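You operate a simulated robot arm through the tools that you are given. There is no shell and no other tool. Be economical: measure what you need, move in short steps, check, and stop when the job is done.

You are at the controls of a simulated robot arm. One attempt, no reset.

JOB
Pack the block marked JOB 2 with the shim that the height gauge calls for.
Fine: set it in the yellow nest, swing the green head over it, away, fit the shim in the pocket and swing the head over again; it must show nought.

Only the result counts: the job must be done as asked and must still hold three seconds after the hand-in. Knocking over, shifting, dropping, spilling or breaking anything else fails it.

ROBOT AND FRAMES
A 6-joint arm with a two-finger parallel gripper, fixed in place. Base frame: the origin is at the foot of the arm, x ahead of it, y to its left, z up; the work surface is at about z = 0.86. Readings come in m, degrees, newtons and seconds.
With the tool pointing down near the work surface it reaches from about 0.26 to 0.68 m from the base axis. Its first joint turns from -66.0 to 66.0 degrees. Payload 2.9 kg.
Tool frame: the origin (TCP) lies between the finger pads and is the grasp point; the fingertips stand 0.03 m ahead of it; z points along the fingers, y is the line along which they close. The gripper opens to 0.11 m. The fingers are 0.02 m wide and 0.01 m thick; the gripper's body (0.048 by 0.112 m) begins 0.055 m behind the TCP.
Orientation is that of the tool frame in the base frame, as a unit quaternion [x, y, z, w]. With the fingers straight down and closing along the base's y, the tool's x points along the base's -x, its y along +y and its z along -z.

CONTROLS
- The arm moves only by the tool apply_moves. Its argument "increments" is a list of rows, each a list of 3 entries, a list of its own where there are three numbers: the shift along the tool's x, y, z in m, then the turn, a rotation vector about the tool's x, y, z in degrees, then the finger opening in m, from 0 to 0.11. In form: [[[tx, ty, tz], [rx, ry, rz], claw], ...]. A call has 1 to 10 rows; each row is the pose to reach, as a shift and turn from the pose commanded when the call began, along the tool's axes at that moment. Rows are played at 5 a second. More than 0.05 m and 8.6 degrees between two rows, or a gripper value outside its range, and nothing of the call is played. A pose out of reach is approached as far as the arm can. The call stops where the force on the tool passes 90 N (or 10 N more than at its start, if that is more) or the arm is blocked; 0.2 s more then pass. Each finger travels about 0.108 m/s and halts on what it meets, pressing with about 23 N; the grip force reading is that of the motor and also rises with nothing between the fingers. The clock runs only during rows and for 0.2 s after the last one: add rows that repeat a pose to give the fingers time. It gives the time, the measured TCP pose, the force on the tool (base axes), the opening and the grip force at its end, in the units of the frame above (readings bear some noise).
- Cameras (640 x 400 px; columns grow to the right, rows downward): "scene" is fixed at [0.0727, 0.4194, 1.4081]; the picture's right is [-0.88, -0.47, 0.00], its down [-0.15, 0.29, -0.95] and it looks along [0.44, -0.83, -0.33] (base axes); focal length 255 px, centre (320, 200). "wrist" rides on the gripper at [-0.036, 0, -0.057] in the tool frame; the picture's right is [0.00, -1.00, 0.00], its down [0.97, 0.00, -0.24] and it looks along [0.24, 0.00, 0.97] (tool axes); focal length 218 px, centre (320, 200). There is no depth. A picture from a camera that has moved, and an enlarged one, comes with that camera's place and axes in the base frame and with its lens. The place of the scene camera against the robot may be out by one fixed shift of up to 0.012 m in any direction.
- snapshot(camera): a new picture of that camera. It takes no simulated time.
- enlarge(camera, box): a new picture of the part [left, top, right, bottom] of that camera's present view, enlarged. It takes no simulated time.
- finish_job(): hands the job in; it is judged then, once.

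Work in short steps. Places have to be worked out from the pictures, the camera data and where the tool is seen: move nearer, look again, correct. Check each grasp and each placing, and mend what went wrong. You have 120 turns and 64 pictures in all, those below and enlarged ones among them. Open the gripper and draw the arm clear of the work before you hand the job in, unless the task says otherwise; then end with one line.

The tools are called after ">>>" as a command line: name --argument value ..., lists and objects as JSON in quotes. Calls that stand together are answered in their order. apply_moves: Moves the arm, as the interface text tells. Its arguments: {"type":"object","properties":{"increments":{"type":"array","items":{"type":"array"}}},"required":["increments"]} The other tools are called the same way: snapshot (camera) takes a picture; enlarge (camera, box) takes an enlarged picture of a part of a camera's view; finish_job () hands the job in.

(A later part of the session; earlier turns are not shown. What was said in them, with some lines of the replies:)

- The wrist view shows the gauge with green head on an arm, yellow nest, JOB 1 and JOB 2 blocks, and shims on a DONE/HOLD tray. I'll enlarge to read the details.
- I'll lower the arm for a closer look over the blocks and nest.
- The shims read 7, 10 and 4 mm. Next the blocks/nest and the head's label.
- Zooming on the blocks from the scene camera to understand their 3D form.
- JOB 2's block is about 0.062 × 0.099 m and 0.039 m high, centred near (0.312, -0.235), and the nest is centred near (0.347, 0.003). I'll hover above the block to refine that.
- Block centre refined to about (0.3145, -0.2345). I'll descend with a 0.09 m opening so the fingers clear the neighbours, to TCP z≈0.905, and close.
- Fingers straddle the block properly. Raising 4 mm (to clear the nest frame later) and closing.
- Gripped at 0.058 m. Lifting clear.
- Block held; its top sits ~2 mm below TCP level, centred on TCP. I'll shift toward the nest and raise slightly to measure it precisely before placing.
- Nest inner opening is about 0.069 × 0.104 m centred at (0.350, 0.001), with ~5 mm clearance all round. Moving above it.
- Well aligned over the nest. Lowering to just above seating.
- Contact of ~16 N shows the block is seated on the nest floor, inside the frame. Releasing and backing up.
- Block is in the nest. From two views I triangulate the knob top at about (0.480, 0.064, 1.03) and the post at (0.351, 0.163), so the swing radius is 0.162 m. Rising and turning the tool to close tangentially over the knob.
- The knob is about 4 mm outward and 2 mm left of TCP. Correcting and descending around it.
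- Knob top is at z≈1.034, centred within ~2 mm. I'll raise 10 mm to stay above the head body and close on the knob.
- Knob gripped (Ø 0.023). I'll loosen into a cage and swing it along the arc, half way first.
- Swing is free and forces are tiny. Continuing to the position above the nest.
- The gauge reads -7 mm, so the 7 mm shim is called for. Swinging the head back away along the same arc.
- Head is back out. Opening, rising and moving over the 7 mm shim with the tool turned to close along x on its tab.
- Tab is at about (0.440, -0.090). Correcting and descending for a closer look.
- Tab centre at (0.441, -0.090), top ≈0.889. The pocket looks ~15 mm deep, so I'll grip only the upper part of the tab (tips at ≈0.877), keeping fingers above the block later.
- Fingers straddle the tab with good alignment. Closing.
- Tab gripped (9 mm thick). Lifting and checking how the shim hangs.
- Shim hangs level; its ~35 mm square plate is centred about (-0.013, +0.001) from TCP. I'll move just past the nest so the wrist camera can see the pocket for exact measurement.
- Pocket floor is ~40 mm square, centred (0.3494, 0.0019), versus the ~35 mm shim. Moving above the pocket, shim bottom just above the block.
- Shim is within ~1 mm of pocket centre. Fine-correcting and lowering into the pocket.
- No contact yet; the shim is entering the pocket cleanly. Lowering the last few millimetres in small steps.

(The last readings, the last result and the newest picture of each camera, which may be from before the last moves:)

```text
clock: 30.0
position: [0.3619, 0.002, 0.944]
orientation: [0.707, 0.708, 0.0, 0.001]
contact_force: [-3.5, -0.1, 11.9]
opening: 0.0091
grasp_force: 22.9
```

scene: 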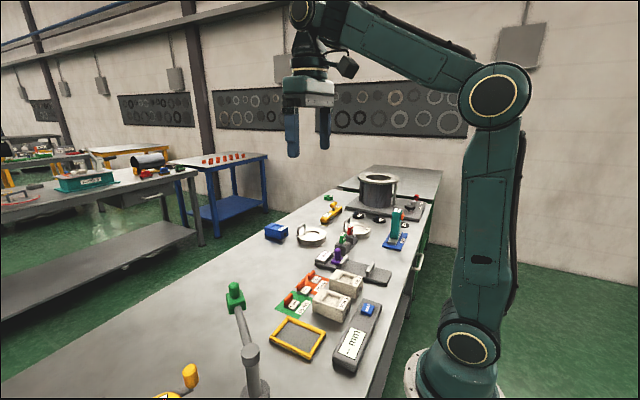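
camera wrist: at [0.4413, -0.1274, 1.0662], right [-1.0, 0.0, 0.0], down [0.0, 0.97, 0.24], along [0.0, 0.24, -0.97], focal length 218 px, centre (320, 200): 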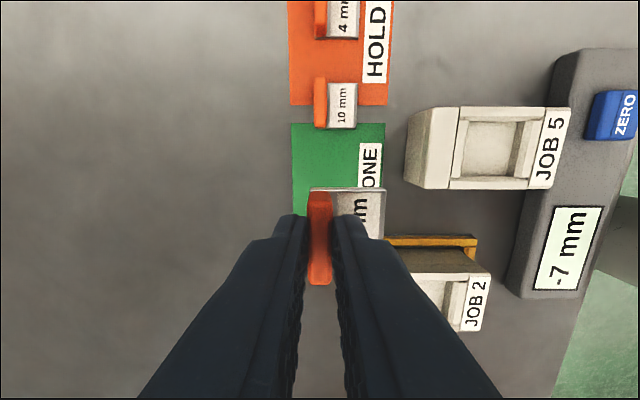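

Contact at the predicted floor height. Releasing with a small opening and lifting.

>>> apply_moves --increments '[[[0, 0, -0.0005], [0, 0, 0], 0.012], [[0, 0, -0.0005], [0, 0, 0], 0.025], [[0, 0, -0.0005], [0, 0, 0], 0.03], [[0, 0, -0.03], [0, 0, 0], 0.03], [[0, 0, -0.07], [0, 0, 0], 0.03], [[0, 0, -0.115], [0, 0, 0], 0.03], [[0.05, 0, -0.115], [0, 0, 0], 0.03], [[0.05, 0, -0.115], [0, 0, 0], 0.03]]'

>>> snapshot --camera "wrist"

>>> enlarge --camera "scene" --box '[250, 280, 346, 340]'

```text
clock: 31.8
position: [0.3617, 0.0534, 1.0579]
orientation: [0.707, 0.707, 0.001, 0.001]
contact_force: [1.4, 0.5, -0.2]
opening: 0.0301
grasp_force: 0.0
```

```text
22 pictures are left
camera wrist: at [0.362, 0.0171, 1.1146], right [-1.0, 0.0, 0.0], down [0.0, 0.97, 0.24], along [0.0, 0.24, -0.97], focal length 218 px, centre (320, 200)
```

wrist: 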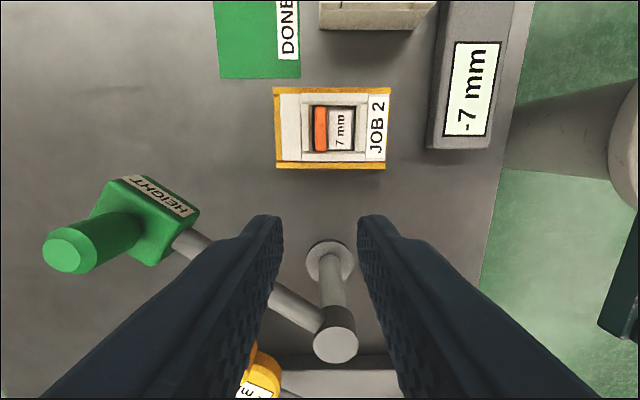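

```text
6.67 times, centred on (298, 310) of scene
camera zoom: at [0.0727, 0.4194, 1.4081], right [-0.88, -0.47, 0.0], down [-0.15, 0.29, -0.95], along [0.44, -0.83, -0.33], focal length 1698 px, centre (467, -533)
```

zoom: 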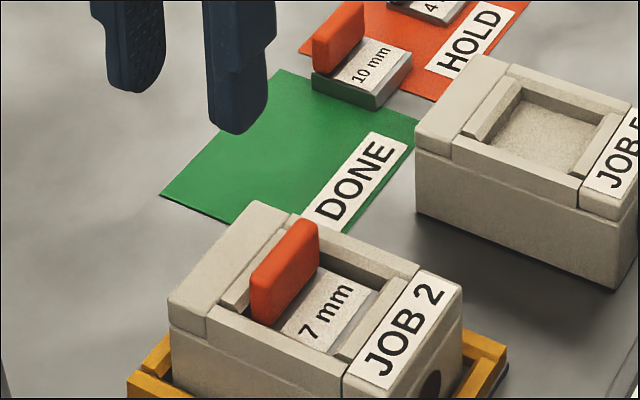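

Shim sits flat in the pocket. Now returning over the knob with yaw back to its radial angle.

>>> apply_moves --increments '[[[0, 0, -0.035], [0, 0, -5], 0.06], [[0, 0, -0.07], [0, 0, -11], 0.07], [[0.002, 0.03, -0.07], [0, 0, -19], 0.07], [[0.004, 0.06, -0.07], [0, 0, -27], 0.07], [[0.007, 0.09, -0.07], [0, 0, -35], 0.07], [[0.01, 0.124, -0.07], [0, 0, -43], 0.07], [[0.01, 0.124, -0.07], [0, 0, -50], 0.07], [[0.01, 0.124, -0.07], [0, 0, -52.6], 0.07], [[0.01, 0.124, -0.05], [0, 0, -52.6], 0.07], [[0.01, 0.124, -0.05], [0, 0, -52.6], 0.07]]'

>>> snapshot --camera "wrist"

```text
clock: 34.0
position: [0.4859, 0.061, 1.1083]
orientation: [0.32, 0.947, 0.0, 0.001]
contact_force: [0.3, 0.4, -0.1]
opening: 0.07
grasp_force: 0.1
```

```text
20 pictures are left
camera wrist: at [0.5142, 0.0401, 1.1651], right [-0.61, -0.8, 0.0], down [-0.77, 0.59, 0.24], along [-0.19, 0.14, -0.97], focal length 218 px, centre (320, 200)
```

wrist: 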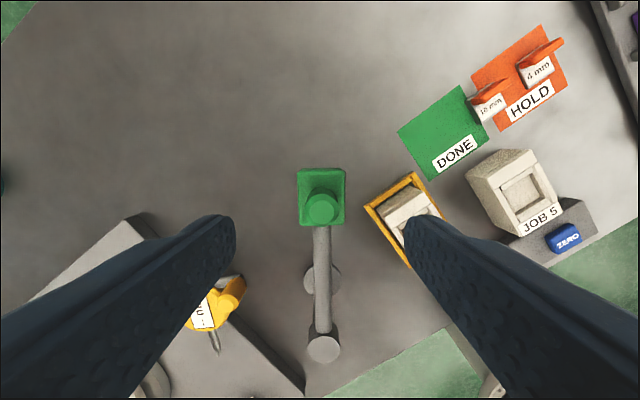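

Knob centred. Descending and forming the cage.

>>> apply_moves --increments '[[[0, 0, 0.03], [0, 0, 0], 0.07], [[0, 0, 0.066], [0, 0, 0], 0.07], [[0, 0, 0.066], [0, 0, 0], 0.05], [[0, 0, 0.066], [0, 0, 0], 0.029], [[0, 0, 0.066], [0, 0, 0], 0.029]]'

>>> apply_moves --increments '[[[0.0014, -0.0215, 0], [0, 0, 7.5], 0.029], [[0.0056, -0.0427, 0], [0, 0, 15], 0.029], [[0.0126, -0.0631, 0], [0, 0, 22.5], 0.029], [[0.0221, -0.0825, 0], [0, 0, 30], 0.029], [[0.0341, -0.1005, 0], [0, 0, 37.5], 0.029], [[0.0483, -0.1167, 0], [0, 0, 45], 0.029], [[0.0646, -0.1309, 0], [0, 0, 52.5], 0.029], [[0.0646, -0.1309, 0], [0, 0, 52.5], 0.029]]'

>>> enlarge --camera "scene" --box '[210, 260, 402, 380]'

>>> snapshot --camera "wrist"

```text
clock: 35.2
position: [0.4849, 0.0635, 1.0411]
orientation: [0.32, 0.947, -0.001, 0.001]
contact_force: [-0.1, 0.0, -0.3]
opening: 0.0289
grasp_force: 0.0
```

```text
clock: 37.0
position: [0.354, -0.0037, 1.0416]
orientation: [0.706, 0.708, 0.0, 0.002]
contact_force: [0.1, -0.2, -0.7]
opening: 0.0291
grasp_force: 0.0
```

```text
3.33 times, centred on (306, 320) of scene
camera zoom: at [0.0727, 0.4194, 1.4081], right [-0.88, -0.47, 0.0], down [-0.15, 0.29, -0.95], along [0.44, -0.83, -0.33], focal length 849 px, centre (367, -200)
```

zoom: 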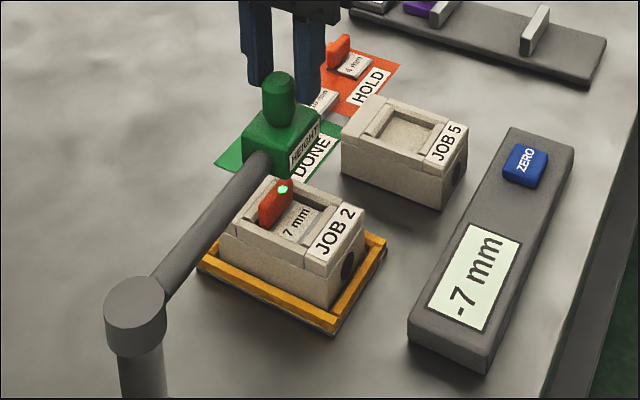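

```text
18 pictures are left
camera wrist: at [0.3547, -0.0393, 1.0991], right [-1.0, 0.0, 0.0], down [0.0, 0.97, 0.24], along [0.0, 0.24, -0.97], focal length 218 px, centre (320, 200)
```

wrist: 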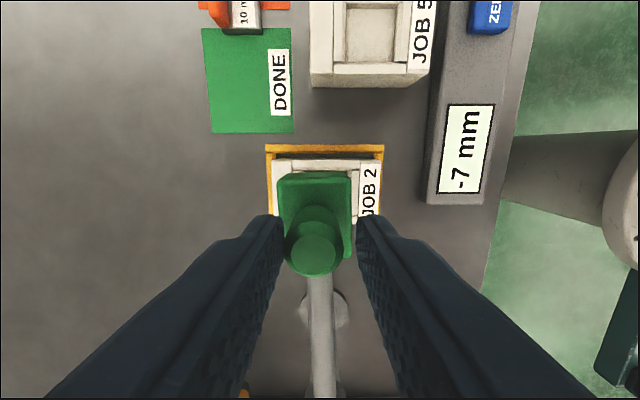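

The laser spot lands on the orange tab, so the head hasn't come fully over centre. Nudging it further round by ~8 mm.

>>> apply_moves --increments '[[[0.0, -0.004, 0], [0, 0, 1.5], 0.029], [[0.0002, -0.008, 0], [0, 0, 2.8], 0.029], [[0.0002, -0.008, 0], [0, 0, 2.8], 0.029], [[0.0002, -0.008, 0], [0, 0, 2.8], 0.029]]'

>>> enlarge --camera "scene" --box '[210, 260, 402, 380]'

```text
clock: 38.0
position: [0.3468, -0.0032, 1.0427]
orientation: [0.724, 0.69, 0.0, 0.001]
contact_force: [2.9, -0.7, -0.4]
opening: 0.0303
grasp_force: 1.6
```

```text
3.33 times, centred on (306, 320) of scene
camera zoom: at [0.0728, 0.4193, 1.4081], right [-0.88, -0.47, 0.0], down [-0.15, 0.29, -0.95], along [0.44, -0.83, -0.33], focal length 849 px, centre (367, -200)
```

zoom: 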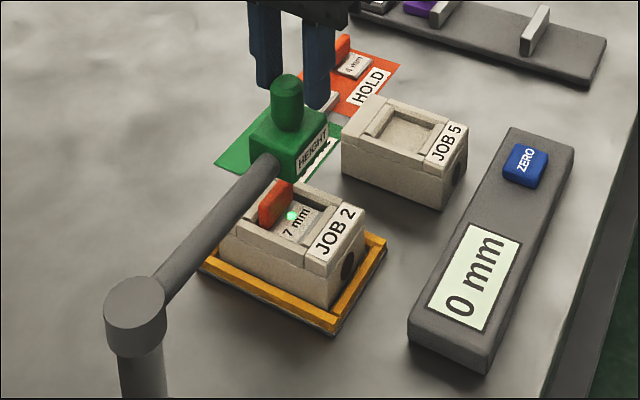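

The gauge now reads 0 mm with the spot on the shim, and a slight reaction shows the head at its stop. Opening and withdrawing upward.

>>> apply_moves --increments '[[[0, 0.002, 0], [0, 0, 0], 0.04], [[0, 0.002, 0], [0, 0, 0], 0.06], [[0, 0.002, 0], [0, 0, 0], 0.07], [[0, 0.002, -0.04], [0, 0, 0], 0.07], [[0, 0.002, -0.08], [0, 0, 0], 0.07], [[0, 0.002, -0.12], [0, 0, 0], 0.07], [[-0.04, 0.002, -0.15], [0, 0, 0], 0.07], [[-0.08, 0.002, -0.17], [0, 0, 0], 0.07], [[-0.08, 0.002, -0.17], [0, 0, 0], 0.07]]'

>>> snapshot --camera "scene"

>>> enlarge --camera "scene" --box '[210, 260, 402, 380]'

```text
clock: 40.0
position: [0.3456, -0.0852, 1.2126]
orientation: [0.723, 0.691, 0.0, 0.001]
contact_force: [-0.6, -0.2, -0.1]
opening: 0.0702
grasp_force: 0.1
```

```text
16 pictures are left
```

scene: 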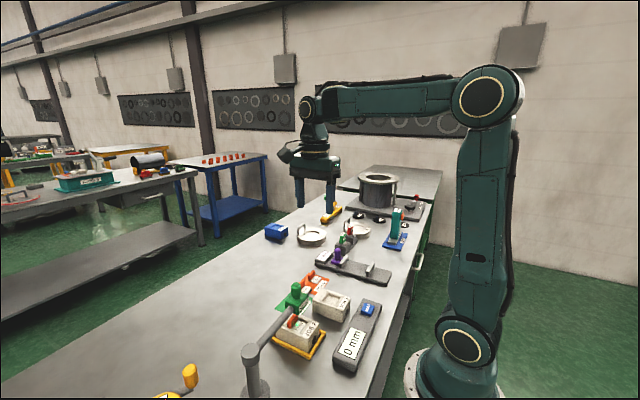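

```text
3.33 times, centred on (306, 320) of scene
camera zoom: at [0.0728, 0.4193, 1.4081], right [-0.88, -0.47, 0.0], down [-0.15, 0.29, -0.95], along [0.44, -0.83, -0.33], focal length 849 px, centre (367, -200)
```

zoom: 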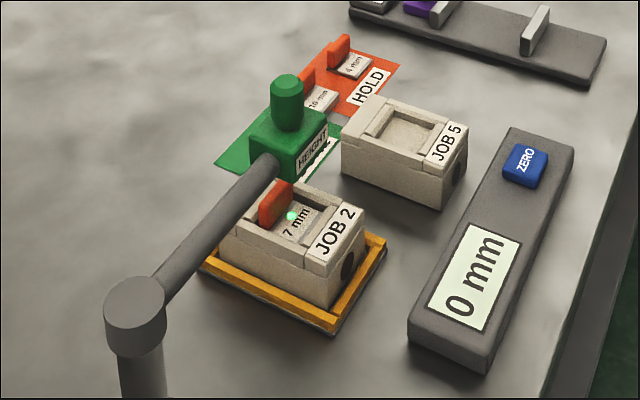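

The arm is clear and the gripper is open. The head is still over the JOB 2 block and the display reads 0 mm, so I'm handing the job in.

>>> finish_job

```text
The job is handed in.
```

The JOB 2 block is in the yellow nest with the 7 mm shim in its pocket, as the gauge's −7 mm reading called for, and with the head swung over again it reads 0 mm.
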